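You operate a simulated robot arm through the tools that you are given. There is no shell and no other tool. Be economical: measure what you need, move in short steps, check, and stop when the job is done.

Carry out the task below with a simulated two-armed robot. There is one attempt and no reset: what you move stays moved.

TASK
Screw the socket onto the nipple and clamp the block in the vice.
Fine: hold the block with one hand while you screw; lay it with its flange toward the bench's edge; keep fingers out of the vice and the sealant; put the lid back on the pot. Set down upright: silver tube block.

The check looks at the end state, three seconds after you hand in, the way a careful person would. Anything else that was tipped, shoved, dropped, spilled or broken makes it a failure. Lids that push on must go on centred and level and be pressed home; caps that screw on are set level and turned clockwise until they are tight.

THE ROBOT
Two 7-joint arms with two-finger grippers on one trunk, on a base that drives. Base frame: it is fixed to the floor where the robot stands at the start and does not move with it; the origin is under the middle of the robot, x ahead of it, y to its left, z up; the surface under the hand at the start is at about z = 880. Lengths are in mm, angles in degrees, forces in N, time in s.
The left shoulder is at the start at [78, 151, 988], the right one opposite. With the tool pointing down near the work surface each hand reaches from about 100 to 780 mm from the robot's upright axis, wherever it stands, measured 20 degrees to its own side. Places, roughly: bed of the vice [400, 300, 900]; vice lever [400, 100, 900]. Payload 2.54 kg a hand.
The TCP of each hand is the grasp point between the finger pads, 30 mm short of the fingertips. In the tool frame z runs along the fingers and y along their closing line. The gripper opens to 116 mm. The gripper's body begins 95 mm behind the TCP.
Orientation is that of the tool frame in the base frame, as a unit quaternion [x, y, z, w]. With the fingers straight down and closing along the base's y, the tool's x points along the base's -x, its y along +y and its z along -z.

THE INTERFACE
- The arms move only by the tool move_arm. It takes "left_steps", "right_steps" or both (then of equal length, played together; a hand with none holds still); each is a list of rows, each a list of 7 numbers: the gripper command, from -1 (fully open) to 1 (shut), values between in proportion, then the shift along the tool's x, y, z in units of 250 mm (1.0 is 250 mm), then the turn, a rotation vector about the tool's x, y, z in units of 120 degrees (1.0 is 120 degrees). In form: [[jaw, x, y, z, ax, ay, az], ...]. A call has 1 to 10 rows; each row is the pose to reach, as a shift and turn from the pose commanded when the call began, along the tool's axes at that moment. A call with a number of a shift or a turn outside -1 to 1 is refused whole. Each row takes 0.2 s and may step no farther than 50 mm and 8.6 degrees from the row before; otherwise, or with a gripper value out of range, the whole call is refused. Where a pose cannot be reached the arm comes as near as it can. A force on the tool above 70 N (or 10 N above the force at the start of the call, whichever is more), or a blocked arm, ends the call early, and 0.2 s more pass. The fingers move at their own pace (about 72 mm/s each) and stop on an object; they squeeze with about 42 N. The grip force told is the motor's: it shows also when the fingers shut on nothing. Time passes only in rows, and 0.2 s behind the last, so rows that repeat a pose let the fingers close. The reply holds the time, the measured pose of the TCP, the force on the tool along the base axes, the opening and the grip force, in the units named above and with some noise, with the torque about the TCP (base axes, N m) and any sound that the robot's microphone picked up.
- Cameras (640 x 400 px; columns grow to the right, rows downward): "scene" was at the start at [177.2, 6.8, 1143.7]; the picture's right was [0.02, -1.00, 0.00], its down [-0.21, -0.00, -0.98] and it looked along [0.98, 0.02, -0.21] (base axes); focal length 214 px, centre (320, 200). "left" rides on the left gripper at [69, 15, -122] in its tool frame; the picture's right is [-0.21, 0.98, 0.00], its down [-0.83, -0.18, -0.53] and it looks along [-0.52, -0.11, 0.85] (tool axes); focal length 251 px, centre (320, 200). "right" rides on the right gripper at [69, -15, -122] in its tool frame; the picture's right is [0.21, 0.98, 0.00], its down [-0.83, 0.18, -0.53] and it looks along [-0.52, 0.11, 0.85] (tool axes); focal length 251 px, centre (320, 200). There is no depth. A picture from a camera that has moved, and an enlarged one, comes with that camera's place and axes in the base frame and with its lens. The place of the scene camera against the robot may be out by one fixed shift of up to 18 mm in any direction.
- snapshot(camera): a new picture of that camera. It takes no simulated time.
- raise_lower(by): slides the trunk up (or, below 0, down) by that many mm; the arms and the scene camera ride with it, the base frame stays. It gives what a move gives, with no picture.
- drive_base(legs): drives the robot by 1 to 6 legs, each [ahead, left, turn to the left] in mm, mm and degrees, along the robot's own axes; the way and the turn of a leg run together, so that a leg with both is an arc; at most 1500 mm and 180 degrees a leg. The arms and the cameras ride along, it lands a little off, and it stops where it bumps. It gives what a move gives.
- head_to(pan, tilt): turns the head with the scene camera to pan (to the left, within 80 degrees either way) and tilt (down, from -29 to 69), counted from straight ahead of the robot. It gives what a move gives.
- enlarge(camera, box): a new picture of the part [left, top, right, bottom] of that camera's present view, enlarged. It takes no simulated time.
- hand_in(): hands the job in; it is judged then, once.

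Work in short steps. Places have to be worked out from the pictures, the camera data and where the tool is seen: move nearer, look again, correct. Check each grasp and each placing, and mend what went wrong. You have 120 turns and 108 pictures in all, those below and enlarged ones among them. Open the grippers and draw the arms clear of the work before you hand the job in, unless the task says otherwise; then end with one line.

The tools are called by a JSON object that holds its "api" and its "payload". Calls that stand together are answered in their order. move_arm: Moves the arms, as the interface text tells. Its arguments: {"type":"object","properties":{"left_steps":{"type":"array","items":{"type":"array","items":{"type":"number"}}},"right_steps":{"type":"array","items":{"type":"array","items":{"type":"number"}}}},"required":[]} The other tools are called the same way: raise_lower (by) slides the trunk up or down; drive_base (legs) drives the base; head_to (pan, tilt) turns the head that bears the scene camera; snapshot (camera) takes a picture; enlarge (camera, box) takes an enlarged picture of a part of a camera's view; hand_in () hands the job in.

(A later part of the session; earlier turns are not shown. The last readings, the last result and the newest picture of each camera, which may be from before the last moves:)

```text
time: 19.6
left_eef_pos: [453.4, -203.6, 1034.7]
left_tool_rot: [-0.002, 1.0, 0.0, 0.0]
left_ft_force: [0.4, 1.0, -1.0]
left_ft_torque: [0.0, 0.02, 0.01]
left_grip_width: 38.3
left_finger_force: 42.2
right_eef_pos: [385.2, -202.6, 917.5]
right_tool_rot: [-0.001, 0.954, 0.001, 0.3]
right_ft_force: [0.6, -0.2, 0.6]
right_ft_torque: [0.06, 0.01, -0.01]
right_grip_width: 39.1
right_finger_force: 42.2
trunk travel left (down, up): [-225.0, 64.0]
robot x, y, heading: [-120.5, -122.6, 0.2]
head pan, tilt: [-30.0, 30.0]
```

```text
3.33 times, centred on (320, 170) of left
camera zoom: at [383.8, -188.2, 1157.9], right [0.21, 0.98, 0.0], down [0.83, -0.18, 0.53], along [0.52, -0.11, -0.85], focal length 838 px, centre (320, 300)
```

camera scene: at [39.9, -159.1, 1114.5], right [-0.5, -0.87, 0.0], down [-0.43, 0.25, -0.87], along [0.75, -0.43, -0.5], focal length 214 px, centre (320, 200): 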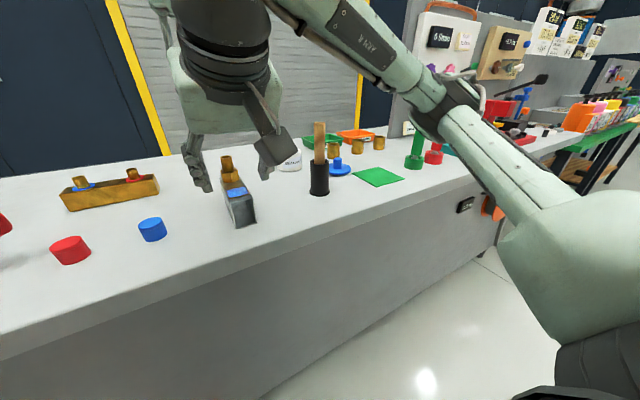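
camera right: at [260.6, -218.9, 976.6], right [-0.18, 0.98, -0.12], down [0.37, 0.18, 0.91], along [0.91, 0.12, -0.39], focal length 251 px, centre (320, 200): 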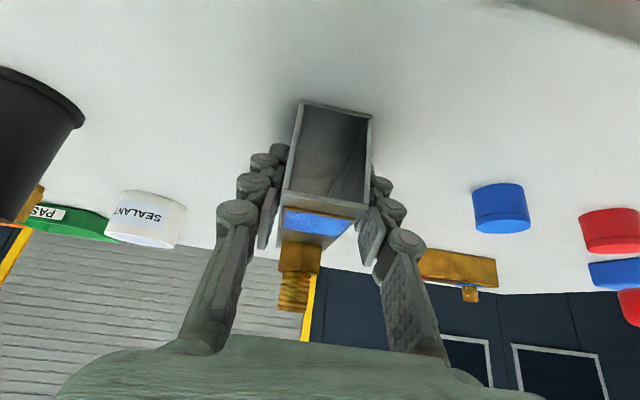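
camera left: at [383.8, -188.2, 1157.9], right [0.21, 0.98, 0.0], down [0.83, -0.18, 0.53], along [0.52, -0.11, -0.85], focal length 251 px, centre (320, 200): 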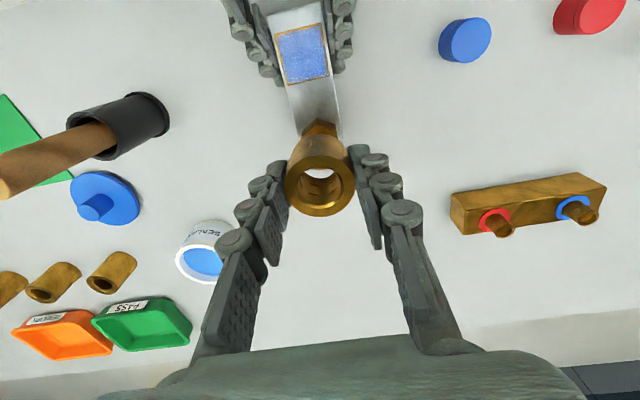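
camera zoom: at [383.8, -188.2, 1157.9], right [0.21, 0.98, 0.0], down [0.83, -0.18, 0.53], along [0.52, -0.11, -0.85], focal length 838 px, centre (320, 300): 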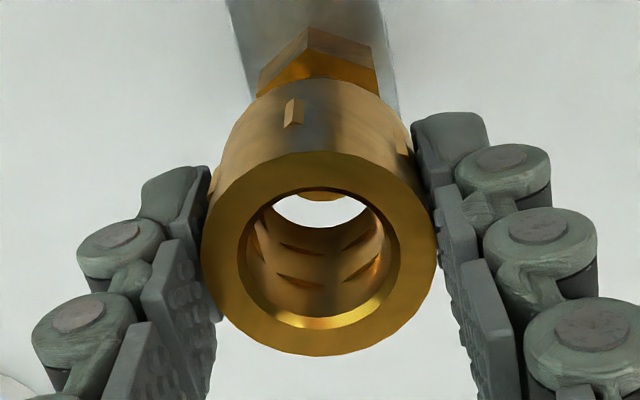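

Nipple is ~2 mm farther forward than the socket; I correct that and lower to the contact.

{"api": "move_arm", "payload": {"left_steps": [[1, -0.008, 0, 0.02, 0, 0, 0], [1, -0.008, 0, 0.045, 0, 0, 0], [1, -0.008, 0, 0.06, 0, 0, 0], [1, -0.008, 0, 0.068, 0, 0, 0], [1, -0.008, 0, 0.076, 0, 0, 0]]}}

{"api": "enlarge", "payload": {"camera": "right", "box": [250, 220, 370, 400]}}

{"api": "enlarge", "payload": {"camera": "left", "box": [270, 110, 370, 230]}}

```text
time: 20.8
left_eef_pos: [454.4, -202.6, 1015.7]
left_tool_rot: [-0.001, 1.0, -0.001, 0.0]
left_ft_force: [0.4, 0.5, -0.9]
left_ft_torque: [0.01, 0.01, 0.03]
left_grip_width: 38.6
left_finger_force: 42.0
right_eef_pos: [387.1, -202.7, 917.1]
right_tool_rot: [-0.001, 0.954, 0.001, 0.3]
right_ft_force: [0.3, 0.4, 0.2]
right_ft_torque: [0.09, 0.01, 0.02]
right_grip_width: 39.0
right_finger_force: 41.9
trunk travel left (down, up): [-225.0, 64.0]
robot x, y, heading: [-121.7, -118.4, 0.3]
head pan, tilt: [-30.0, 30.0]
```

```text
2.22 times, centred on (310, 310) of right
camera zoom: at [260.6, -218.8, 976.6], right [-0.18, 0.98, -0.12], down [0.37, 0.18, 0.91], along [0.91, 0.12, -0.4], focal length 559 px, centre (342, -44)
```

zoom: 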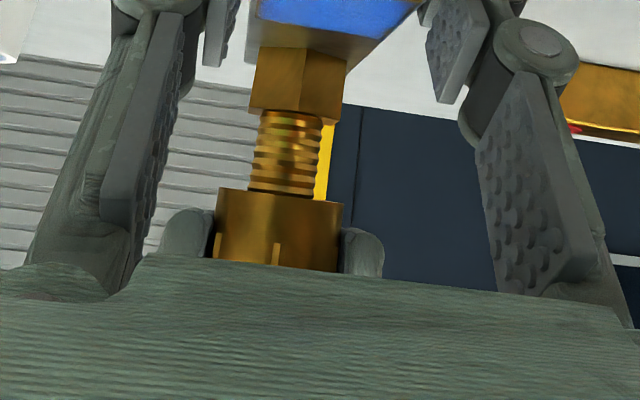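

```text
3.33 times, centred on (320, 170) of left
camera zoom: at [385.7, -187.7, 1138.7], right [0.21, 0.98, 0.0], down [0.83, -0.18, 0.53], along [0.52, -0.11, -0.85], focal length 838 px, centre (320, 300)
```

zoom: 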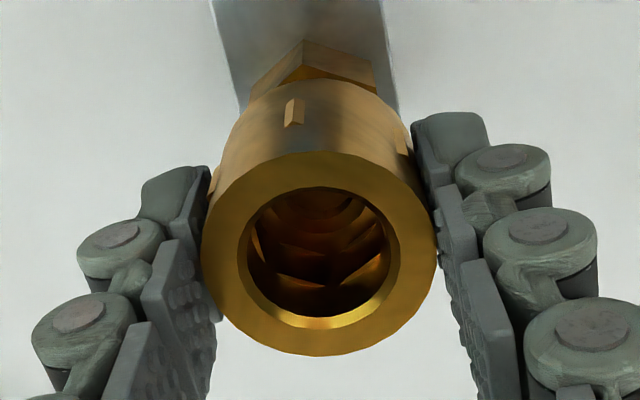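

Nicely concentric. I lower in ~1 mm steps to feel the contact.

{"api": "move_arm", "payload": {"left_steps": [[1, 0, 0, 0.004, 0, 0, 0], [1, 0, 0, 0.008, 0, 0, 0], [1, 0, 0, 0.012, 0, 0, 0], [1, 0, 0, 0.016, 0, 0, 0]]}}

```text
time: 21.8
left_eef_pos: [454.7, -203.5, 1014.3]
left_tool_rot: [-0.002, 1.0, 0.0, 0.001]
left_ft_force: [2.1, -1.0, -0.1]
left_ft_torque: [-0.04, -0.06, 0.0]
left_grip_width: 38.6
left_finger_force: 41.7
right_eef_pos: [387.0, -202.8, 917.2]
right_tool_rot: [-0.001, 0.954, 0.0, 0.3]
right_ft_force: [-0.1, 0.8, 1.0]
right_ft_torque: [0.02, -0.07, -0.01]
right_grip_width: 38.9
right_finger_force: 41.9
trunk travel left (down, up): [-225.0, 64.0]
robot x, y, heading: [-121.3, -124.3, -0.0]
head pan, tilt: [-30.0, 30.0]
```

No clear contact yet; a few more millimetres.

{"api": "move_arm", "payload": {"left_steps": [[1, 0, 0, 0.006, 0, 0, 0], [1, 0, 0, 0.012, 0, 0, 0], [1, 0, 0, 0.018, 0, 0, 0], [1, 0, 0, 0.018, 0, 0, 0]]}}

{"api": "enlarge", "payload": {"camera": "right", "box": [250, 220, 370, 400]}}

```text
time: 22.8
left_eef_pos: [455.6, -201.9, 1008.7]
left_tool_rot: [-0.002, 1.0, -0.001, 0.0]
left_ft_force: [1.4, -1.9, -0.2]
left_ft_torque: [-0.12, -0.06, 0.0]
left_grip_width: 38.7
left_finger_force: 42.1
right_eef_pos: [386.2, -203.6, 916.9]
right_tool_rot: [0.0, 0.954, 0.0, 0.299]
right_ft_force: [0.0, 1.6, 0.1]
right_ft_torque: [-0.1, -0.03, 0.1]
right_grip_width: 39.1
right_finger_force: 42.1
trunk travel left (down, up): [-225.0, 64.0]
robot x, y, heading: [-123.4, -119.2, 0.2]
head pan, tilt: [-30.0, 30.0]
```

```text
2.22 times, centred on (310, 310) of right
camera zoom: at [260.6, -218.9, 976.6], right [-0.18, 0.98, -0.12], down [0.37, 0.18, 0.91], along [0.91, 0.12, -0.39], focal length 559 px, centre (342, -44)
```

zoom: 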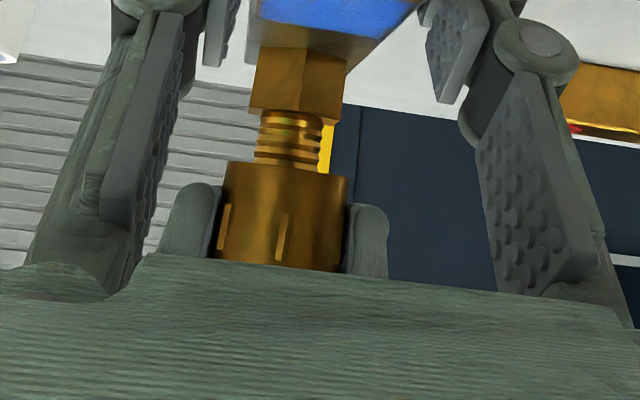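

It is sliding over the nipple with ~2 N side load; I ease it sideways half a millimetre and lower on until it stops.

{"api": "move_arm", "payload": {"left_steps": [[1, -0.003, -0.004, 0.004, 0, 0, 0], [1, -0.003, -0.004, 0.01, 0, 0, 0], [1, -0.003, -0.004, 0.016, 0, 0, 0], [1, -0.003, -0.004, 0.022, 0, 0, 0]]}}

{"api": "enlarge", "payload": {"camera": "right", "box": [250, 220, 370, 400]}}

```text
time: 23.8
left_eef_pos: [455.8, -202.9, 1003.8]
left_tool_rot: [-0.002, 1.0, 0.0, -0.001]
left_ft_force: [0.2, 0.5, -1.5]
left_ft_torque: [0.0, -0.02, 0.0]
left_grip_width: 38.2
left_finger_force: 41.6
right_eef_pos: [385.5, -203.8, 917.4]
right_tool_rot: [-0.002, 0.954, 0.001, 0.299]
right_ft_force: [0.5, 0.5, -0.4]
right_ft_torque: [0.08, 0.03, -0.02]
right_grip_width: 39.2
right_finger_force: 41.8
trunk travel left (down, up): [-225.0, 64.0]
robot x, y, heading: [-126.1, -121.0, 0.3]
head pan, tilt: [-30.0, 30.0]
```

```text
2.22 times, centred on (310, 310) of right
camera zoom: at [260.6, -218.8, 976.6], right [-0.18, 0.98, -0.12], down [0.37, 0.18, 0.91], along [0.91, 0.12, -0.39], focal length 559 px, centre (342, -44)
```

zoom: 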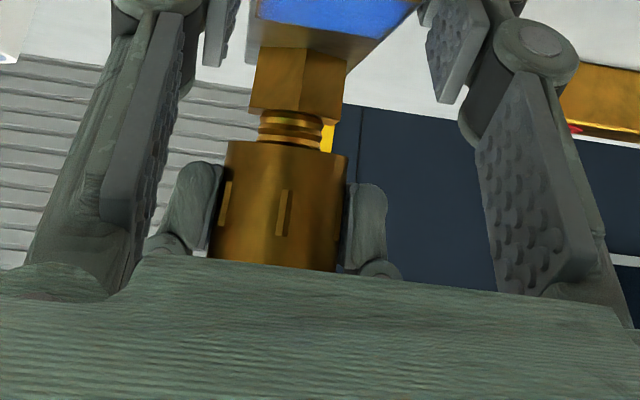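

Aligned without side load; continue down.

{"api": "move_arm", "payload": {"left_steps": [[1, 0, 0, 0.006, 0, 0, 0], [1, 0, 0, 0.012, 0, 0, 0], [1, 0, 0, 0.018, 0, 0, 0], [1, 0, 0, 0.024, 0, 0, 0]]}}

{"api": "enlarge", "payload": {"camera": "right", "box": [250, 220, 370, 400]}}

```text
time: 24.8
left_eef_pos: [454.9, -203.9, 996.7]
left_tool_rot: [-0.002, 1.0, 0.0, 0.0]
left_ft_force: [-0.2, 0.8, -1.6]
left_ft_torque: [0.01, 0.0, 0.01]
left_grip_width: 38.6
left_finger_force: 41.6
right_eef_pos: [385.8, -202.2, 917.5]
right_tool_rot: [-0.001, 0.954, 0.001, 0.3]
right_ft_force: [-0.2, 0.8, 0.1]
right_ft_torque: [0.1, -0.02, 0.01]
right_grip_width: 38.9
right_finger_force: 42.3
trunk travel left (down, up): [-225.0, 64.0]
robot x, y, heading: [-120.8, -121.1, 0.2]
head pan, tilt: [-30.0, 30.0]
```

```text
2.22 times, centred on (310, 310) of right
camera zoom: at [260.6, -218.9, 976.6], right [-0.18, 0.98, -0.12], down [0.37, 0.18, 0.91], along [0.91, 0.12, -0.4], focal length 559 px, centre (342, -44)
```

zoom: 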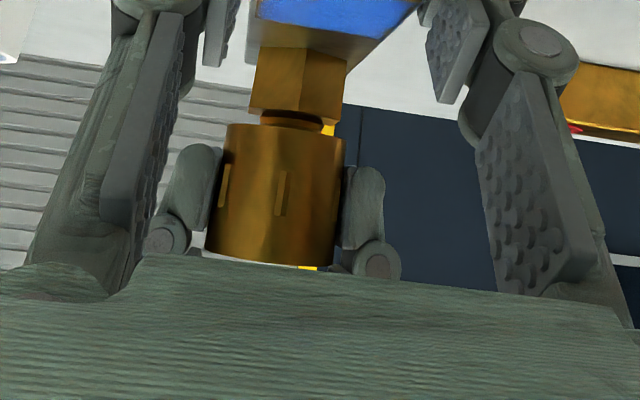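

About 3–4 mm remain; I lower until I feel the seat or thread.

{"api": "move_arm", "payload": {"left_steps": [[1, 0, 0, 0.004, 0, 0, 0], [1, 0, 0, 0.008, 0, 0, 0], [1, 0, 0, 0.012, 0, 0, 0], [1, 0, 0, 0.016, 0, 0, 0]]}}

{"api": "enlarge", "payload": {"camera": "right", "box": [250, 220, 370, 400]}}

```text
time: 25.8
left_eef_pos: [456.8, -203.5, 994.7]
left_tool_rot: [-0.003, 1.0, -0.001, 0.0]
left_ft_force: [2.7, 1.0, 6.7]
left_ft_torque: [0.02, 0.04, 0.02]
left_grip_width: 38.6
left_finger_force: 41.7
right_eef_pos: [386.1, -203.2, 917.7]
right_tool_rot: [-0.001, 0.954, 0.0, 0.3]
right_ft_force: [0.8, -1.5, 0.3]
right_ft_torque: [0.12, -0.21, -0.11]
right_grip_width: 39.0
right_finger_force: 42.2
trunk travel left (down, up): [-225.0, 64.0]
robot x, y, heading: [-126.2, -119.8, 0.1]
head pan, tilt: [-30.0, 30.0]
```

```text
2.22 times, centred on (310, 310) of right
camera zoom: at [260.6, -218.8, 976.6], right [-0.18, 0.98, -0.12], down [0.37, 0.18, 0.91], along [0.91, 0.12, -0.4], focal length 559 px, centre (342, -44)
```

zoom: 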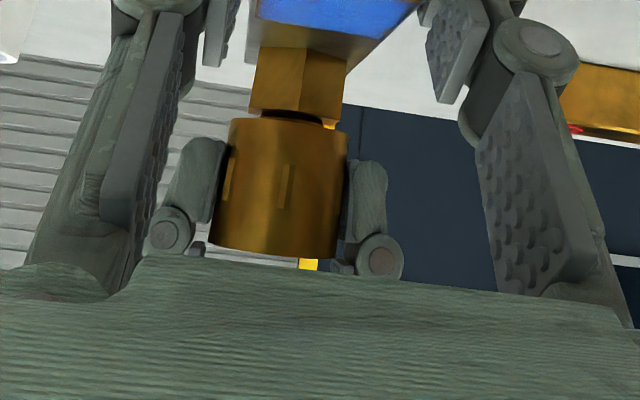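

Contact with 6.7 N axial load just above the hex: the thread. Now I turn clockwise (about the tool's +z) about 80°.

{"api": "move_arm", "payload": {"left_steps": [[1, 0, 0, 0, 0, 0, 0.065], [1, 0, 0, 0, 0, 0, 0.13], [1, 0, 0, 0.001, 0, 0, 0.195], [1, 0, 0, 0.001, 0, 0, 0.26], [1, 0, 0, 0.002, 0, 0, 0.325], [1, 0, 0, 0.002, 0, 0, 0.39], [1, 0, 0, 0.003, 0, 0, 0.455], [1, 0, 0, 0.003, 0, 0, 0.52], [1, 0, 0, 0.004, 0, 0, 0.585], [1, 0, 0, 0.004, 0, 0, 0.65]]}}

{"api": "enlarge", "payload": {"camera": "right", "box": [250, 220, 370, 400]}}

```text
time: 27.6
left_eef_pos: [448.2, -208.3, 993.1]
left_tool_rot: [0.47, 0.882, 0.008, 0.016]
left_ft_force: [-0.7, 3.7, 13.6]
left_ft_torque: [-0.4, 0.68, 0.01]
left_grip_width: 39.0
left_finger_force: 42.7
left hand out of reach, approached as far as the arm can: row 7, 8
right_eef_pos: [381.9, -206.6, 918.7]
right_tool_rot: [0.001, 0.955, -0.005, 0.296]
right_ft_force: [-5.5, -2.4, 7.0]
right_ft_torque: [0.44, 0.84, -0.36]
right_grip_width: 39.5
right_finger_force: 42.0
trunk travel left (down, up): [-225.0, 64.0]
robot x, y, heading: [-125.8, -120.4, 0.4]
head pan, tilt: [-30.0, 30.0]
stopped in row 8 (left hand): the force on the tool passed its limit at 77 N (the readings are from after the stop); the commanded pose is now the measured one
```

```text
2.22 times, centred on (310, 310) of right
camera zoom: at [256.0, -220.0, 977.8], right [-0.17, 0.98, -0.13], down [0.38, 0.19, 0.91], along [0.91, 0.11, -0.4], focal length 559 px, centre (342, -44)
```

zoom: 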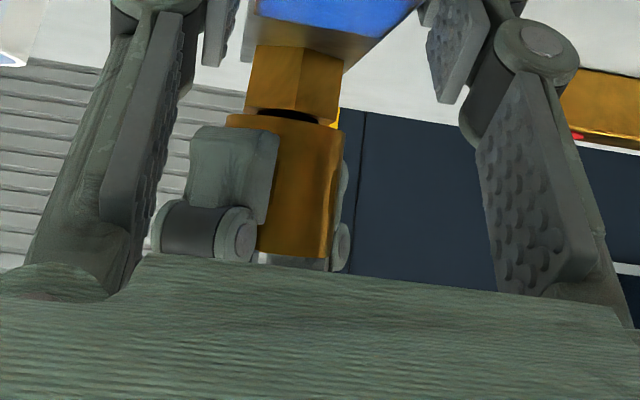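

The turn got to ~56° before the left wrist ran out of range and pulled sideways. I open the left gripper to relieve this, then see where things settle.

{"api": "move_arm", "payload": {"left_steps": [[0.2, 0, 0, 0, 0, 0, 0], [0, 0, 0, 0, 0, 0, 0], [0, 0, 0, 0, 0, 0, 0]]}}

{"api": "snapshot", "payload": {"camera": "left"}}

{"api": "snapshot", "payload": {"camera": "right"}}

```text
time: 28.4
left_eef_pos: [449.4, -209.4, 993.2]
left_tool_rot: [0.472, 0.882, 0.007, 0.016]
left_ft_force: [-0.4, 0.3, 0.3]
left_ft_torque: [0.04, 0.0, 0.03]
left_grip_width: 58.1
left_finger_force: 0.0
right_eef_pos: [382.3, -206.1, 918.3]
right_tool_rot: [0.0, 0.955, -0.004, 0.298]
right_ft_force: [-2.8, 1.2, 15.6]
right_ft_torque: [0.47, -0.48, -0.13]
right_grip_width: 39.3
right_finger_force: 42.2
trunk travel left (down, up): [-225.0, 64.0]
robot x, y, heading: [-121.5, -118.2, -0.0]
head pan, tilt: [-30.0, 30.0]
```

```text
61 pictures are left
camera left: at [418.9, -142.4, 1112.9], right [0.93, 0.36, 0.03], down [0.29, -0.79, 0.54], along [0.22, -0.5, -0.84], focal length 251 px, centre (320, 200)
```

left: 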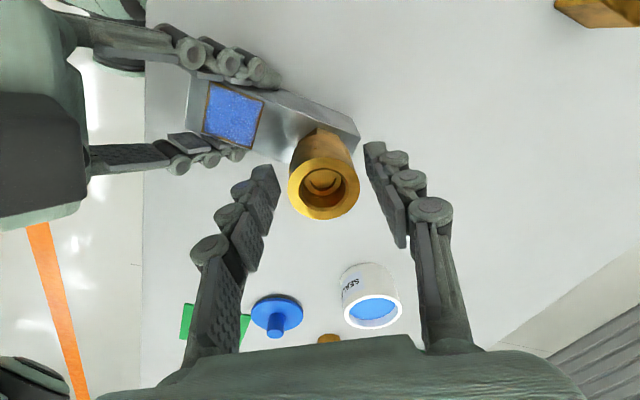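

```text
60 pictures are left
camera right: at [257.0, -220.1, 977.6], right [-0.17, 0.98, -0.13], down [0.38, 0.19, 0.91], along [0.91, 0.11, -0.4], focal length 251 px, centre (320, 200)
```

right: 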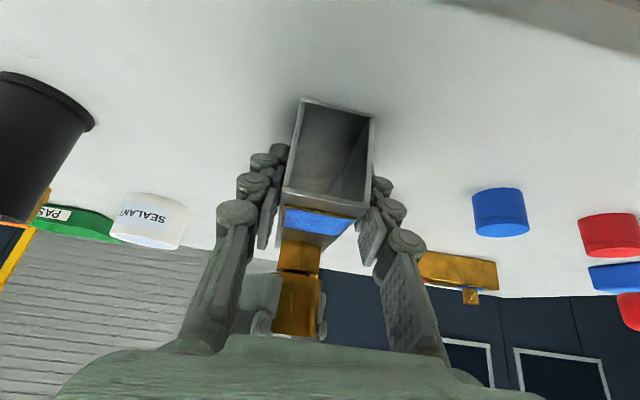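

Socket is on and still upright on the nipple. I first level the left hand, then turn it back counter-clockwise with open fingers, around the socket axis.

{"api": "move_arm", "payload": {"left_steps": [[0, 0, 0, 0, 0.007, 0.005, 0], [0, 0, 0, 0, 0.0135, 0.0105, 0]]}}

{"api": "move_arm", "payload": {"left_steps": [[0, 0, 0, 0, 0, 0, -0.07], [0, 0, 0, 0, 0, 0, -0.14], [0, 0, 0, 0, 0, 0, -0.21], [0, 0, 0, 0, 0, 0, -0.28], [0, 0, 0, 0, 0, 0, -0.35], [0, 0, 0, 0, 0, 0, -0.42], [0, 0, 0, 0, 0, 0, -0.49], [0, 0, 0, 0, 0, 0, -0.56], [0, 0, 0, 0, 0, 0, -0.63], [0, 0, 0, 0, 0, 0, -0.7]]}}

{"api": "snapshot", "payload": {"camera": "left"}}

```text
time: 29.0
left_eef_pos: [445.0, -208.6, 991.1]
left_tool_rot: [0.47, 0.882, 0.001, 0.001]
left_ft_force: [0.8, -0.5, 0.4]
left_ft_torque: [0.01, 0.0, -0.02]
left_grip_width: 57.8
left_finger_force: 0.1
left hand out of reach, approached as far as the arm can: row 2
right_eef_pos: [381.5, -206.1, 916.7]
right_tool_rot: [0.0, 0.955, -0.005, 0.297]
right_ft_force: [1.1, 3.4, 20.2]
right_ft_torque: [0.47, -0.5, -0.25]
right_grip_width: 39.3
right_finger_force: 42.2
trunk travel left (down, up): [-225.0, 64.0]
robot x, y, heading: [-122.7, -118.6, 0.2]
head pan, tilt: [-30.0, 30.0]
```

```text
time: 31.2
left_eef_pos: [445.3, -208.6, 990.2]
left_tool_rot: [-0.241, 0.971, 0.001, 0.001]
left_ft_force: [0.0, 0.1, -0.4]
left_ft_torque: [0.01, -0.04, 0.01]
left_grip_width: 58.0
left_finger_force: 0.0
right_eef_pos: [382.5, -205.5, 916.8]
right_tool_rot: [0.001, 0.955, -0.005, 0.297]
right_ft_force: [3.9, 1.5, 22.5]
right_ft_torque: [0.39, -0.49, -0.29]
right_grip_width: 39.2
right_finger_force: 41.9
trunk travel left (down, up): [-225.0, 64.0]
robot x, y, heading: [-121.7, -121.0, 0.1]
head pan, tilt: [-30.0, 30.0]
```

```text
59 pictures are left
camera left: at [376.7, -226.9, 1112.2], right [-0.27, 0.96, 0.0], down [0.81, 0.22, 0.53], along [0.51, 0.14, -0.85], focal length 251 px, centre (320, 200)
```

left: 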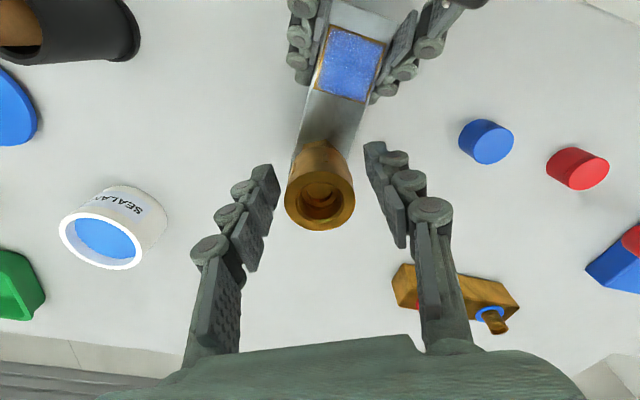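

The hand is now at yaw −28° and its axis ~7 mm behind the socket centre. I recentre and turn back further by 37°.

{"api": "move_arm", "payload": {"left_steps": [[0, -0.03, 0, 0, 0, 0, 0], [0, -0.03, 0, 0, 0, 0, -0.065], [0, -0.03, 0, 0, 0, 0, -0.13], [0, -0.03, 0, 0, 0, 0, -0.195], [0, -0.03, 0, 0, 0, 0, -0.26], [0, -0.03, 0, 0, 0, 0, -0.31]]}}

{"api": "snapshot", "payload": {"camera": "left"}}

{"api": "snapshot", "payload": {"camera": "scene"}}

```text
time: 32.6
left_eef_pos: [451.5, -204.7, 991.2]
left_tool_rot: [-0.538, 0.843, 0.001, 0.001]
left_ft_force: [0.8, -0.6, -0.1]
left_ft_torque: [0.01, 0.01, 0.01]
left_grip_width: 57.9
left_finger_force: 0.1
right_eef_pos: [381.8, -205.2, 916.6]
right_tool_rot: [0.0, 0.955, -0.005, 0.296]
right_ft_force: [4.0, 2.0, 22.6]
right_ft_torque: [0.32, -0.49, -0.24]
right_grip_width: 39.0
right_finger_force: 42.0
trunk travel left (down, up): [-225.0, 64.0]
robot x, y, heading: [-121.1, -117.3, 0.4]
head pan, tilt: [-30.0, 30.0]
```

```text
58 pictures are left
camera left: at [408.6, -261.0, 1113.4], right [-0.8, 0.61, 0.0], down [0.51, 0.67, 0.54], along [0.32, 0.43, -0.84], focal length 251 px, centre (320, 200)
```

left: 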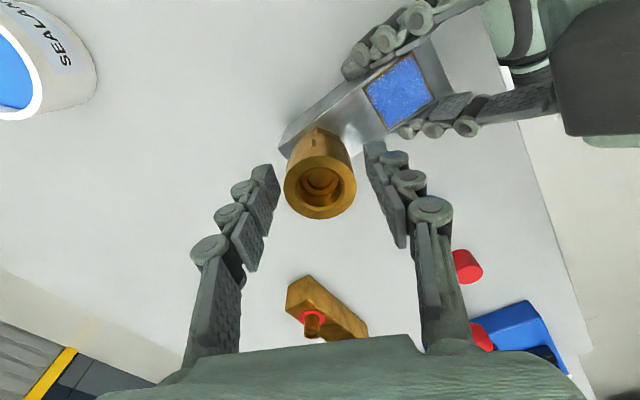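

```text
57 pictures are left
camera scene: at [38.8, -158.7, 1114.8], right [-0.5, -0.87, 0.0], down [-0.43, 0.25, -0.87], along [0.75, -0.43, -0.5], focal length 214 px, centre (320, 200)
```

scene: 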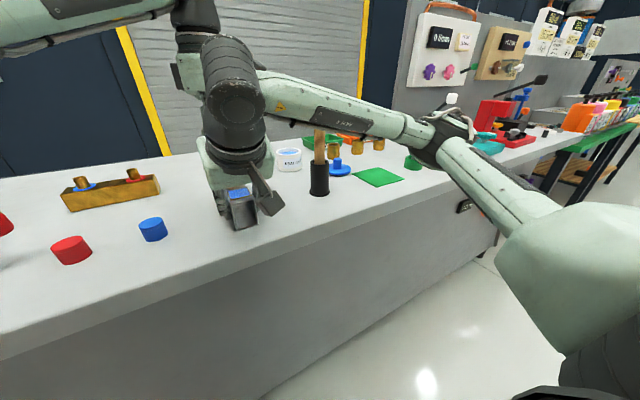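

Centred at yaw −65°. I close on the socket and turn clockwise 80°, with a slight downward feed.

{"api": "move_arm", "payload": {"left_steps": [[0.4, 0, 0, -0.004, 0, 0, 0], [1, 0, 0, -0.004, 0, 0, 0], [1, 0, 0, -0.004, 0, 0, 0], [1, 0, 0, -0.004, 0, 0, 0]]}}

{"api": "move_arm", "payload": {"left_steps": [[1, 0, 0, 0.001, 0, 0, 0.067], [1, 0, 0, 0.002, 0, 0, 0.134], [1, 0, 0, 0.003, 0, 0, 0.201], [1, 0, 0, 0.004, 0, 0, 0.268], [1, 0, 0, 0.005, 0, 0, 0.335], [1, 0, 0, 0.006, 0, 0, 0.402], [1, 0, 0, 0.007, 0, 0, 0.469], [1, 0, 0, 0.007, 0, 0, 0.536], [1, 0, 0, 0.007, 0, 0, 0.603], [1, 0, 0, 0.007, 0, 0, 0.67]]}}

{"api": "enlarge", "payload": {"camera": "right", "box": [230, 100, 410, 400]}}

```text
time: 33.6
left_eef_pos: [451.4, -205.0, 991.3]
left_tool_rot: [-0.537, 0.844, 0.001, 0.0]
left_ft_force: [-8.4, 4.0, -0.4]
left_ft_torque: [0.15, 0.28, -0.04]
left_grip_width: 37.2
left_finger_force: 41.8
right_eef_pos: [381.9, -205.7, 916.9]
right_tool_rot: [0.0, 0.955, -0.004, 0.296]
right_ft_force: [6.2, 1.0, 20.3]
right_ft_torque: [0.38, -0.23, -0.28]
right_grip_width: 39.2
right_finger_force: 42.1
trunk travel left (down, up): [-225.0, 64.0]
robot x, y, heading: [-119.0, -119.7, 0.0]
head pan, tilt: [-30.0, 30.0]
```

```text
time: 35.8
left_eef_pos: [451.7, -206.3, 989.1]
left_tool_rot: [0.137, 0.991, 0.0, 0.001]
left_ft_force: [6.7, -14.7, 9.2]
left_ft_torque: [-0.91, -0.44, 0.03]
left_grip_width: 36.9
left_finger_force: 42.1
right_eef_pos: [381.2, -206.8, 916.0]
right_tool_rot: [-0.001, 0.955, -0.003, 0.297]
right_ft_force: [2.9, 7.7, 20.0]
right_ft_torque: [0.26, -0.66, 0.35]
right_grip_width: 39.1
right_finger_force: 42.1
trunk travel left (down, up): [-225.0, 64.0]
robot x, y, heading: [-123.1, -120.5, 0.3]
head pan, tilt: [-30.0, 30.0]
```

```text
1.33 times, centred on (320, 250) of right
camera zoom: at [256.6, -220.5, 977.3], right [-0.18, 0.98, -0.13], down [0.38, 0.19, 0.91], along [0.91, 0.11, -0.4], focal length 335 px, centre (320, 133)
```

zoom: 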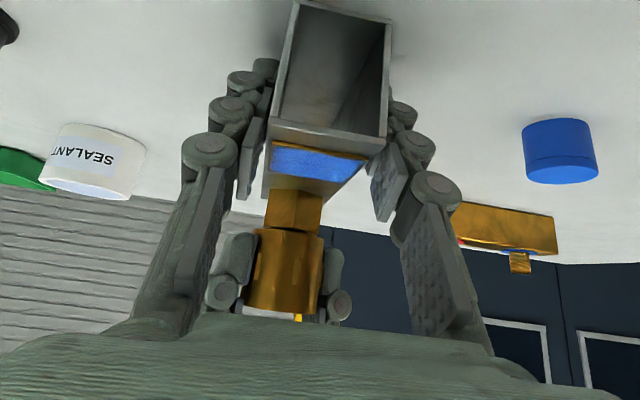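

The socket turned with the hand; there is a side load of ~15 N in −y, so I yield 2 mm that way and turn 25° more.

{"api": "move_arm", "payload": {"left_steps": [[1, 0, -0.006, 0, 0, 0, 0.05], [1, 0, -0.008, 0, 0, 0, 0.1], [1, 0, -0.008, 0.001, 0, 0, 0.15], [1, 0, -0.008, 0.002, 0, 0, 0.2]]}}

{"api": "enlarge", "payload": {"camera": "right", "box": [260, 220, 360, 400]}}

```text
time: 36.8
left_eef_pos: [451.8, -207.2, 989.9]
left_tool_rot: [0.339, 0.941, 0.0, 0.001]
left_ft_force: [7.6, -14.9, 10.9]
left_ft_torque: [-0.78, -0.3, 0.01]
left_grip_width: 37.1
left_finger_force: 42.0
right_eef_pos: [380.9, -205.0, 916.5]
right_tool_rot: [-0.001, 0.955, -0.004, 0.296]
right_ft_force: [1.4, 12.8, 19.5]
right_ft_torque: [0.19, -0.57, 0.4]
right_grip_width: 39.2
right_finger_force: 41.8
trunk travel left (down, up): [-225.0, 64.0]
robot x, y, heading: [-122.1, -116.4, 0.4]
head pan, tilt: [-30.0, 30.0]
```

```text
2.22 times, centred on (310, 310) of right
camera zoom: at [256.4, -220.3, 977.3], right [-0.18, 0.98, -0.13], down [0.38, 0.19, 0.91], along [0.91, 0.11, -0.4], focal length 559 px, centre (342, -44)
```

zoom: 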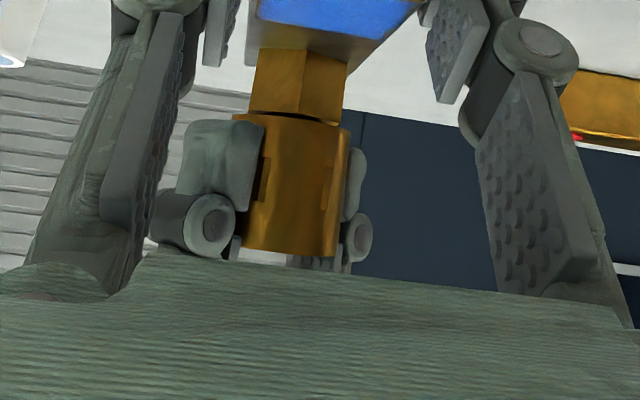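

The gap to the hex has practically closed. I regrasp: open, rotate back ~105°, and turn again to make it tight.

{"api": "move_arm", "payload": {"left_steps": [[0.3, 0, 0, 0, 0, 0, 0], [0, 0, 0, 0, 0, 0, 0], [0, 0, 0, 0, 0, 0, -0.067], [0, 0, 0, 0, 0, 0, -0.134], [0, 0, 0, 0, 0, 0, -0.201], [0, 0, 0, 0, 0, 0, -0.268], [0, 0, 0, 0, 0, 0, -0.335], [0, 0, 0, 0, 0, 0, -0.402], [0, 0, 0, 0, 0, 0, -0.469], [0, 0, 0, 0, 0, 0, -0.536]]}}

{"api": "move_arm", "payload": {"left_steps": [[0, 0, 0, 0, 0, 0, -0.067], [0, 0, 0, 0, 0, 0, -0.134], [0, 0, 0, 0, 0, 0, -0.201], [0, 0, 0, 0, 0, 0, -0.268], [0, 0, 0, 0, 0, 0, -0.335]]}}

{"api": "snapshot", "payload": {"camera": "left"}}

```text
time: 39.0
left_eef_pos: [450.0, -206.1, 988.3]
left_tool_rot: [-0.217, 0.976, 0.001, 0.0]
left_ft_force: [0.4, 0.1, -0.1]
left_ft_torque: [0.02, -0.01, 0.02]
left_grip_width: 57.9
left_finger_force: 0.1
right_eef_pos: [381.1, -206.1, 916.6]
right_tool_rot: [-0.001, 0.955, -0.005, 0.297]
right_ft_force: [-1.6, 2.0, 19.1]
right_ft_torque: [0.16, -0.19, -0.09]
right_grip_width: 39.0
right_finger_force: 41.9
trunk travel left (down, up): [-225.0, 64.0]
robot x, y, heading: [-122.4, -120.1, 0.3]
head pan, tilt: [-30.0, 30.0]
```

```text
time: 40.2
left_eef_pos: [450.4, -206.8, 990.0]
left_tool_rot: [-0.539, 0.843, 0.001, 0.0]
left_ft_force: [-0.2, 1.0, -0.4]
left_ft_torque: [0.0, 0.0, 0.0]
left_grip_width: 57.9
left_finger_force: 0.1
right_eef_pos: [381.0, -205.4, 915.7]
right_tool_rot: [-0.001, 0.955, -0.005, 0.296]
right_ft_force: [-1.8, 1.4, 17.2]
right_ft_torque: [0.13, -0.28, -0.05]
right_grip_width: 39.1
right_finger_force: 42.6
trunk travel left (down, up): [-225.0, 64.0]
robot x, y, heading: [-123.5, -119.4, 0.1]
head pan, tilt: [-30.0, 30.0]
```

```text
54 pictures are left
camera left: at [408.0, -263.1, 1112.3], right [-0.8, 0.6, 0.0], down [0.51, 0.67, 0.54], along [0.32, 0.43, -0.84], focal length 251 px, centre (320, 200)
```

left: 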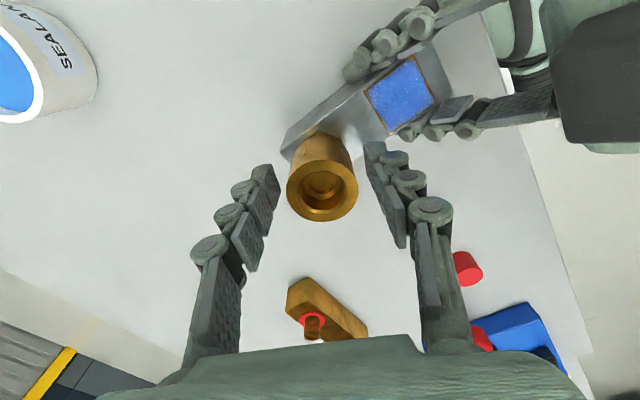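

Slightly recentre, close and turn clockwise again.

{"api": "move_arm", "payload": {"left_steps": [[0, -0.006, 0.004, -0.004, 0, 0, 0], [0.5, -0.006, 0.004, -0.004, 0, 0, 0], [1, -0.006, 0.004, -0.004, 0, 0, 0], [1, -0.006, 0.004, -0.004, 0, 0, 0]]}}

{"api": "move_arm", "payload": {"left_steps": [[1, 0, 0, 0, 0, 0, 0.067], [1, 0, 0, 0.001, 0, 0, 0.134], [1, 0, 0, 0.001, 0, 0, 0.201], [1, 0, 0, 0.002, 0, 0, 0.268], [1, 0, 0, 0.002, 0, 0, 0.335], [1, 0, 0, 0.003, 0, 0, 0.402], [1, 0, 0, 0.003, 0, 0, 0.469], [1, 0, 0, 0.003, 0, 0, 0.536], [1, 0, 0, 0.003, 0, 0, 0.603], [1, 0, 0, 0.003, 0, 0, 0.67]]}}

{"api": "enlarge", "payload": {"camera": "right", "box": [260, 220, 360, 400]}}

```text
time: 41.2
left_eef_pos: [449.1, -205.5, 991.2]
left_tool_rot: [-0.539, 0.843, 0.001, 0.0]
left_ft_force: [1.0, 0.4, -0.6]
left_ft_torque: [-0.02, -0.04, 0.01]
left_grip_width: 38.8
left_finger_force: 42.1
right_eef_pos: [381.2, -206.6, 916.6]
right_tool_rot: [-0.001, 0.955, -0.004, 0.295]
right_ft_force: [-2.9, 0.8, 16.5]
right_ft_torque: [0.15, -0.29, -0.06]
right_grip_width: 39.1
right_finger_force: 41.9
trunk travel left (down, up): [-225.0, 64.0]
robot x, y, heading: [-123.0, -118.5, 0.2]
head pan, tilt: [-30.0, 30.0]
```

```text
time: 43.4
left_eef_pos: [450.6, -206.9, 989.3]
left_tool_rot: [0.135, 0.991, 0.0, 0.0]
left_ft_force: [7.5, -14.0, 7.8]
left_ft_torque: [-0.58, -0.38, 0.01]
left_grip_width: 38.4
left_finger_force: 41.9
right_eef_pos: [381.8, -206.8, 915.8]
right_tool_rot: [-0.001, 0.956, -0.005, 0.295]
right_ft_force: [-2.5, 8.3, 14.5]
right_ft_torque: [-0.04, -0.24, 0.49]
right_grip_width: 39.1
right_finger_force: 42.0
trunk travel left (down, up): [-225.0, 64.0]
robot x, y, heading: [-121.7, -115.2, 0.2]
head pan, tilt: [-30.0, 30.0]
```

```text
2.22 times, centred on (310, 310) of right
camera zoom: at [256.6, -220.5, 977.0], right [-0.18, 0.98, -0.13], down [0.38, 0.19, 0.91], along [0.91, 0.11, -0.4], focal length 559 px, centre (342, -44)
```

zoom: 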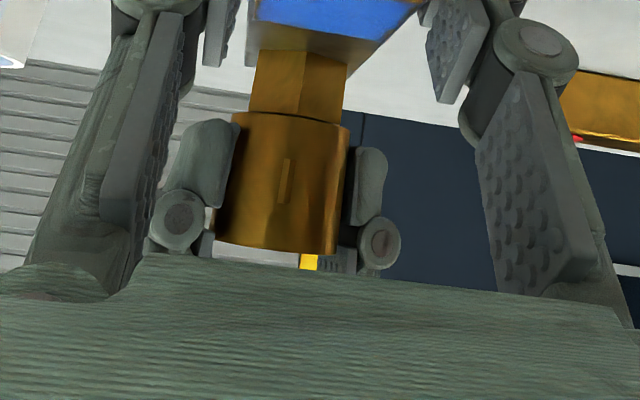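

Flush against the hex now. I turn another 25° and watch whether the rib follows (turning) or stays (tight).

{"api": "move_arm", "payload": {"left_steps": [[1, 0, 0, 0, 0, 0, 0.05], [1, 0, 0, 0, 0, 0, 0.1], [1, 0, 0, 0, 0, 0, 0.15], [1, 0, 0, 0, 0, 0, 0.2]]}}

{"api": "enlarge", "payload": {"camera": "right", "box": [260, 220, 360, 400]}}

```text
time: 44.4
left_eef_pos: [449.8, -205.5, 989.1]
left_tool_rot: [0.338, 0.941, 0.0, 0.0]
left_ft_force: [4.4, -12.9, 11.2]
left_ft_torque: [-0.61, -0.31, -0.03]
left_grip_width: 38.6
left_finger_force: 41.8
right_eef_pos: [381.4, -205.4, 916.3]
right_tool_rot: [-0.001, 0.955, -0.004, 0.296]
right_ft_force: [0.3, 11.5, 10.7]
right_ft_torque: [0.07, -0.09, 0.37]
right_grip_width: 39.0
right_finger_force: 41.9
trunk travel left (down, up): [-225.0, 64.0]
robot x, y, heading: [-120.3, -120.7, -0.0]
head pan, tilt: [-30.0, 30.0]
```

```text
2.22 times, centred on (310, 310) of right
camera zoom: at [256.6, -220.4, 977.0], right [-0.18, 0.98, -0.13], down [0.38, 0.19, 0.91], along [0.91, 0.11, -0.4], focal length 559 px, centre (342, -44)
```

zoom: 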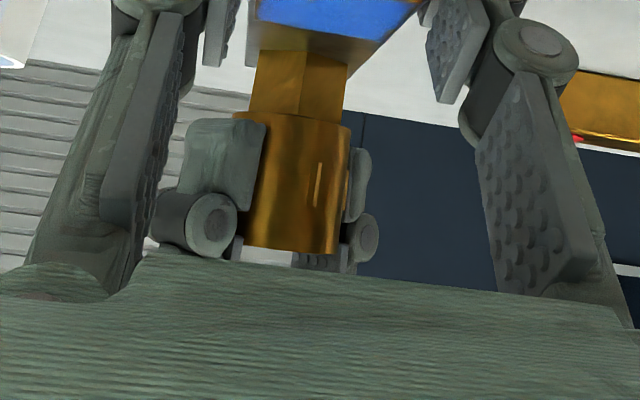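

It still turns with the hand, so not yet tight. Another regrasp stroke.

{"api": "move_arm", "payload": {"left_steps": [[0.3, 0, 0, 0, 0, 0, 0], [0, 0, 0, 0, 0, 0, 0], [0, 0, 0, 0, 0, 0, -0.067], [0, 0, 0, 0, 0, 0, -0.134], [0, 0, 0, 0, 0, 0, -0.201], [0, 0, 0, 0, 0, 0, -0.268], [0, 0, 0, 0, 0, 0, -0.335], [0, 0, 0, 0, 0, 0, -0.402], [0, 0, 0, 0, 0, 0, -0.469], [0, 0, 0, 0, 0, 0, -0.536]]}}

{"api": "move_arm", "payload": {"left_steps": [[0, 0, 0, 0, 0, 0, -0.067], [0, 0, 0, 0, 0, 0, -0.134], [0, 0, 0, 0, 0, 0, -0.201], [0, 0, 0, 0, 0, 0, -0.268], [0, 0, 0, 0, 0, 0, -0.335], [0.5, 0, 0, 0, 0, 0, -0.335], [1, 0, 0, 0, 0, 0, -0.335], [1, 0, 0, 0, 0, 0, -0.335]]}}

{"api": "enlarge", "payload": {"camera": "right", "box": [260, 220, 360, 400]}}

{"api": "move_arm", "payload": {"left_steps": [[1, 0, 0, 0, 0, 0, 0.067], [1, 0, 0, 0.001, 0, 0, 0.134], [1, 0, 0, 0.001, 0, 0, 0.201], [1, 0, 0, 0.002, 0, 0, 0.268], [1, 0, 0, 0.002, 0, 0, 0.335], [1, 0, 0, 0.003, 0, 0, 0.402], [1, 0, 0, 0.003, 0, 0, 0.469], [1, 0, 0, 0.003, 0, 0, 0.536], [1, 0, 0, 0.003, 0, 0, 0.603], [1, 0, 0, 0.003, 0, 0, 0.67]]}}

{"api": "enlarge", "payload": {"camera": "right", "box": [260, 220, 360, 400]}}

```text
time: 46.6
left_eef_pos: [449.1, -205.3, 988.9]
left_tool_rot: [-0.217, 0.976, 0.001, 0.0]
left_ft_force: [-0.2, -0.1, -0.2]
left_ft_torque: [-0.02, 0.01, 0.0]
left_grip_width: 57.6
left_finger_force: 0.0
right_eef_pos: [381.8, -205.9, 915.1]
right_tool_rot: [0.0, 0.955, -0.005, 0.296]
right_ft_force: [-2.9, 1.2, 12.9]
right_ft_torque: [0.22, -0.15, 0.01]
right_grip_width: 39.1
right_finger_force: 42.2
trunk travel left (down, up): [-225.0, 64.0]
robot x, y, heading: [-121.3, -124.3, -0.1]
head pan, tilt: [-30.0, 30.0]
```

```text
time: 48.4
left_eef_pos: [450.0, -205.0, 989.6]
left_tool_rot: [-0.539, 0.843, 0.001, 0.0]
left_ft_force: [-0.4, 0.5, -1.2]
left_ft_torque: [0.02, 0.02, -0.01]
left_grip_width: 37.7
left_finger_force: 42.0
right_eef_pos: [381.4, -206.4, 916.2]
right_tool_rot: [-0.001, 0.955, -0.005, 0.295]
right_ft_force: [-1.6, -1.3, 12.3]
right_ft_torque: [0.07, -0.16, -0.03]
right_grip_width: 39.1
right_finger_force: 42.1
trunk travel left (down, up): [-225.0, 64.0]
robot x, y, heading: [-118.5, -120.2, 0.2]
head pan, tilt: [-30.0, 30.0]
```

```text
2.22 times, centred on (310, 310) of right
camera zoom: at [257.0, -220.6, 976.9], right [-0.18, 0.98, -0.13], down [0.38, 0.19, 0.91], along [0.91, 0.11, -0.4], focal length 559 px, centre (342, -44)
```

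zoom: 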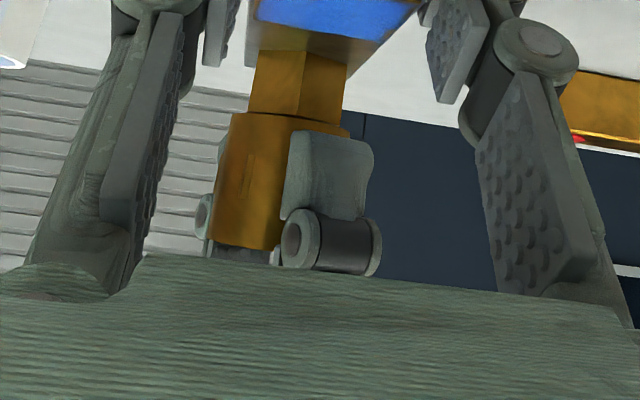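

```text
time: 50.6
left_eef_pos: [449.2, -205.5, 989.5]
left_tool_rot: [0.134, 0.991, -0.001, -0.001]
left_ft_force: [3.0, -11.4, 5.4]
left_ft_torque: [-0.58, -0.11, 0.68]
left_grip_width: 37.5
left_finger_force: 42.2
right_eef_pos: [381.5, -206.0, 915.9]
right_tool_rot: [-0.002, 0.956, -0.004, 0.295]
right_ft_force: [-3.0, 10.5, 10.5]
right_ft_torque: [0.15, 0.19, 0.05]
right_grip_width: 39.3
right_finger_force: 42.6
trunk travel left (down, up): [-225.0, 64.0]
robot x, y, heading: [-123.4, -119.0, 0.3]
head pan, tilt: [-30.0, 30.0]
```

```text
2.22 times, centred on (310, 310) of right
camera zoom: at [256.8, -220.1, 976.7], right [-0.18, 0.98, -0.13], down [0.38, 0.19, 0.91], along [0.91, 0.11, -0.4], focal length 559 px, centre (342, -44)
```

zoom: 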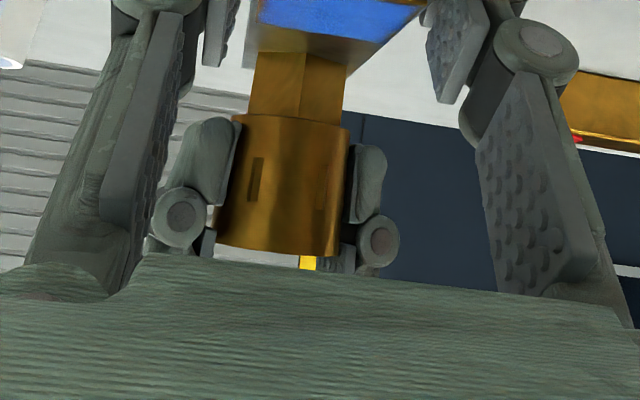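

A torque of 0.68 N m has appeared about the axis: it is tightening. I turn a little more to make sure.

{"api": "move_arm", "payload": {"left_steps": [[1, 0, 0, 0, 0, 0, 0.04], [1, 0, 0, 0, 0, 0, 0.08], [1, 0, 0, 0, 0, 0, 0.12], [1, 0, 0, 0, 0, 0, 0.16], [1, 0, 0, 0, 0, 0, 0.2]]}}

{"api": "enlarge", "payload": {"camera": "right", "box": [260, 220, 360, 400]}}

```text
time: 51.8
left_eef_pos: [450.2, -205.2, 988.2]
left_tool_rot: [0.336, 0.942, 0.001, -0.001]
left_ft_force: [-2.7, -18.7, 2.6]
left_ft_torque: [-0.78, 0.11, 1.35]
left_grip_width: 38.3
left_finger_force: 42.2
right_eef_pos: [381.6, -205.0, 915.8]
right_tool_rot: [-0.001, 0.955, -0.003, 0.296]
right_ft_force: [-1.8, 19.1, 7.2]
right_ft_torque: [-0.37, 0.15, -0.11]
right_grip_width: 39.5
right_finger_force: 42.1
trunk travel left (down, up): [-225.0, 64.0]
robot x, y, heading: [-119.4, -116.7, 0.4]
head pan, tilt: [-30.0, 30.0]
```

```text
2.22 times, centred on (310, 310) of right
camera zoom: at [256.9, -220.1, 976.6], right [-0.18, 0.98, -0.13], down [0.38, 0.19, 0.91], along [0.91, 0.11, -0.4], focal length 559 px, centre (342, -44)
```

zoom: 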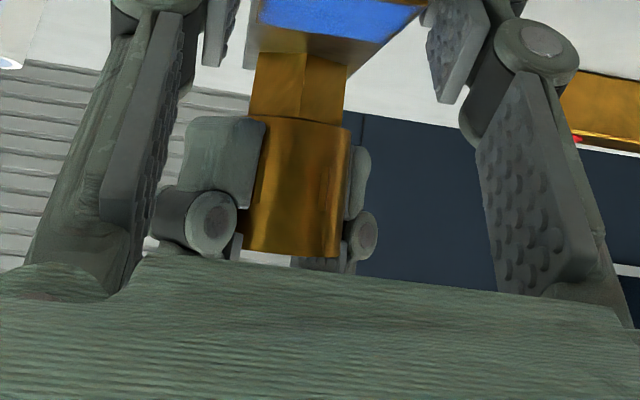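

The torque rose to 1.35 N m and the fingers slipped on the socket: it is tight. I release, lift the left hand clear, and turn it back.

{"api": "move_arm", "payload": {"left_steps": [[0.3, 0, 0, 0, 0, 0, 0], [0, 0, 0, 0, 0, 0, 0], [-0.2, 0, 0, -0.1, 0, 0, 0], [-0.2, 0, 0, -0.25, 0, 0, -0.06], [-0.2, 0, 0, -0.35, 0, 0, -0.12], [-0.2, 0, 0, -0.45, 0, 0, -0.18], [-0.2, 0, 0, -0.5, 0, 0, -0.25], [-0.2, 0, 0, -0.5, 0, 0, -0.32]]}}

{"api": "snapshot", "payload": {"camera": "left"}}

```text
time: 53.6
left_eef_pos: [450.6, -205.9, 1112.3]
left_tool_rot: [0.006, 1.0, 0.0, -0.001]
left_ft_force: [-0.1, 0.4, 1.1]
left_ft_torque: [0.01, 0.04, 0.0]
left_grip_width: 69.7
left_finger_force: 0.1
right_eef_pos: [382.5, -206.6, 915.7]
right_tool_rot: [-0.001, 0.955, -0.004, 0.296]
right_ft_force: [0.6, -3.5, 8.1]
right_ft_torque: [0.12, -0.35, -0.19]
right_grip_width: 39.1
right_finger_force: 42.0
trunk travel left (down, up): [-225.0, 64.0]
robot x, y, heading: [-121.4, -121.4, 0.3]
head pan, tilt: [-30.0, 30.0]
```

```text
48 pictures are left
camera left: at [382.1, -189.4, 1234.8], right [0.23, 0.97, 0.0], down [0.82, -0.19, 0.53], along [0.52, -0.12, -0.85], focal length 251 px, centre (320, 200)
```

left: 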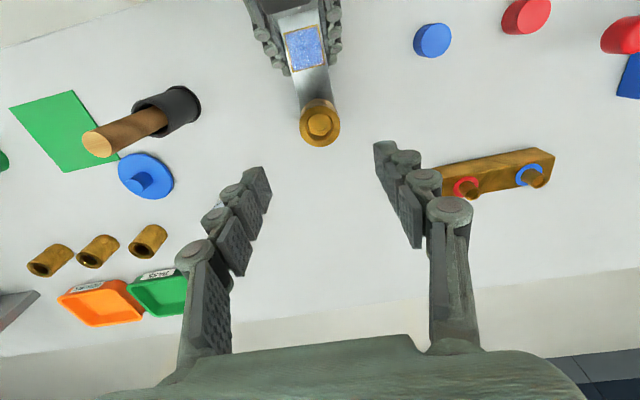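

Now I release the block with the right hand and back it out along its finger direction.

{"api": "move_arm", "payload": {"right_steps": [[0.3, 0, 0, 0, 0, 0, 0], [-0.1, 0, 0, 0, 0, 0, 0], [-0.1, 0, 0, -0.06, 0, 0, 0], [-0.1, 0, 0, -0.2, 0, 0, 0], [-0.1, 0, 0, -0.35, 0, 0, 0], [-0.1, 0, 0, -0.5, 0, 0, 0]]}}

{"api": "head_to", "payload": {"pan": 45, "tilt": 25}}

{"api": "snapshot", "payload": {"camera": "right"}}

{"api": "enlarge", "payload": {"camera": "scene", "box": [200, 100, 520, 300]}}

```text
time: 55.0
left_eef_pos: [449.2, -204.1, 1111.3]
left_tool_rot: [0.007, 1.0, 0.0, -0.001]
left_ft_force: [0.5, 0.0, 0.2]
left_ft_torque: [0.02, -0.03, 0.05]
left_grip_width: 69.8
left_finger_force: 0.0
right_eef_pos: [313.4, -206.3, 1021.3]
right_tool_rot: [-0.001, 0.955, -0.004, 0.295]
right_ft_force: [0.0, 0.1, 0.2]
right_ft_torque: [0.0, 0.02, 0.05]
right_grip_width: 64.1
right_finger_force: 0.0
trunk travel left (down, up): [-225.0, 64.0]
robot x, y, heading: [-124.9, -119.4, 0.1]
head pan, tilt: [-30.0, 30.0]
```

```text
time: 56.4
left_eef_pos: [451.9, -205.3, 1111.3]
left_tool_rot: [0.007, 1.0, 0.001, 0.0]
left_ft_force: [-0.6, 0.1, -0.8]
left_ft_torque: [0.04, -0.06, 0.01]
left_grip_width: 69.4
left_finger_force: 0.0
right_eef_pos: [314.6, -207.0, 1020.6]
right_tool_rot: [-0.001, 0.956, -0.004, 0.295]
right_ft_force: [0.0, 0.4, 0.7]
right_ft_torque: [-0.03, 0.02, -0.01]
right_grip_width: 63.9
right_finger_force: 0.1
trunk travel left (down, up): [-225.0, 64.0]
robot x, y, heading: [-122.9, -120.1, 0.4]
head pan, tilt: [45.0, 25.0]
```

```text
47 pictures are left
camera right: at [189.9, -220.9, 1081.3], right [-0.18, 0.98, -0.13], down [0.38, 0.19, 0.9], along [0.91, 0.11, -0.41], focal length 251 px, centre (320, 200)
```

right: 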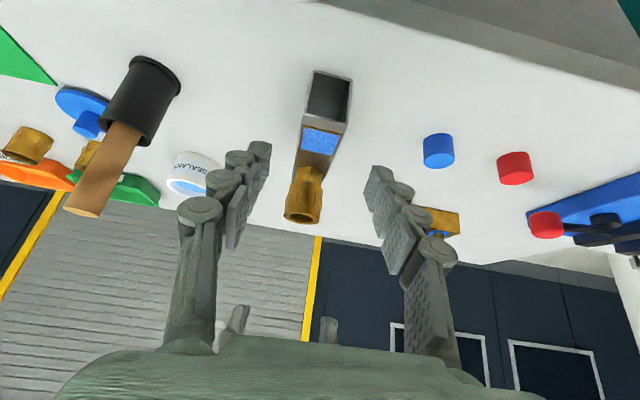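

```text
2.00 times, centred on (360, 200) of scene
camera zoom: at [26.5, -48.8, 1122.4], right [0.71, -0.7, 0.0], down [-0.3, -0.3, -0.91], along [0.64, 0.64, -0.42], focal length 429 px, centre (240, 200)
```

zoom: 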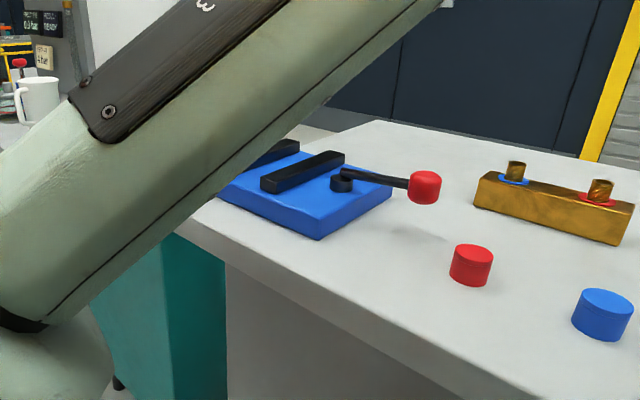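

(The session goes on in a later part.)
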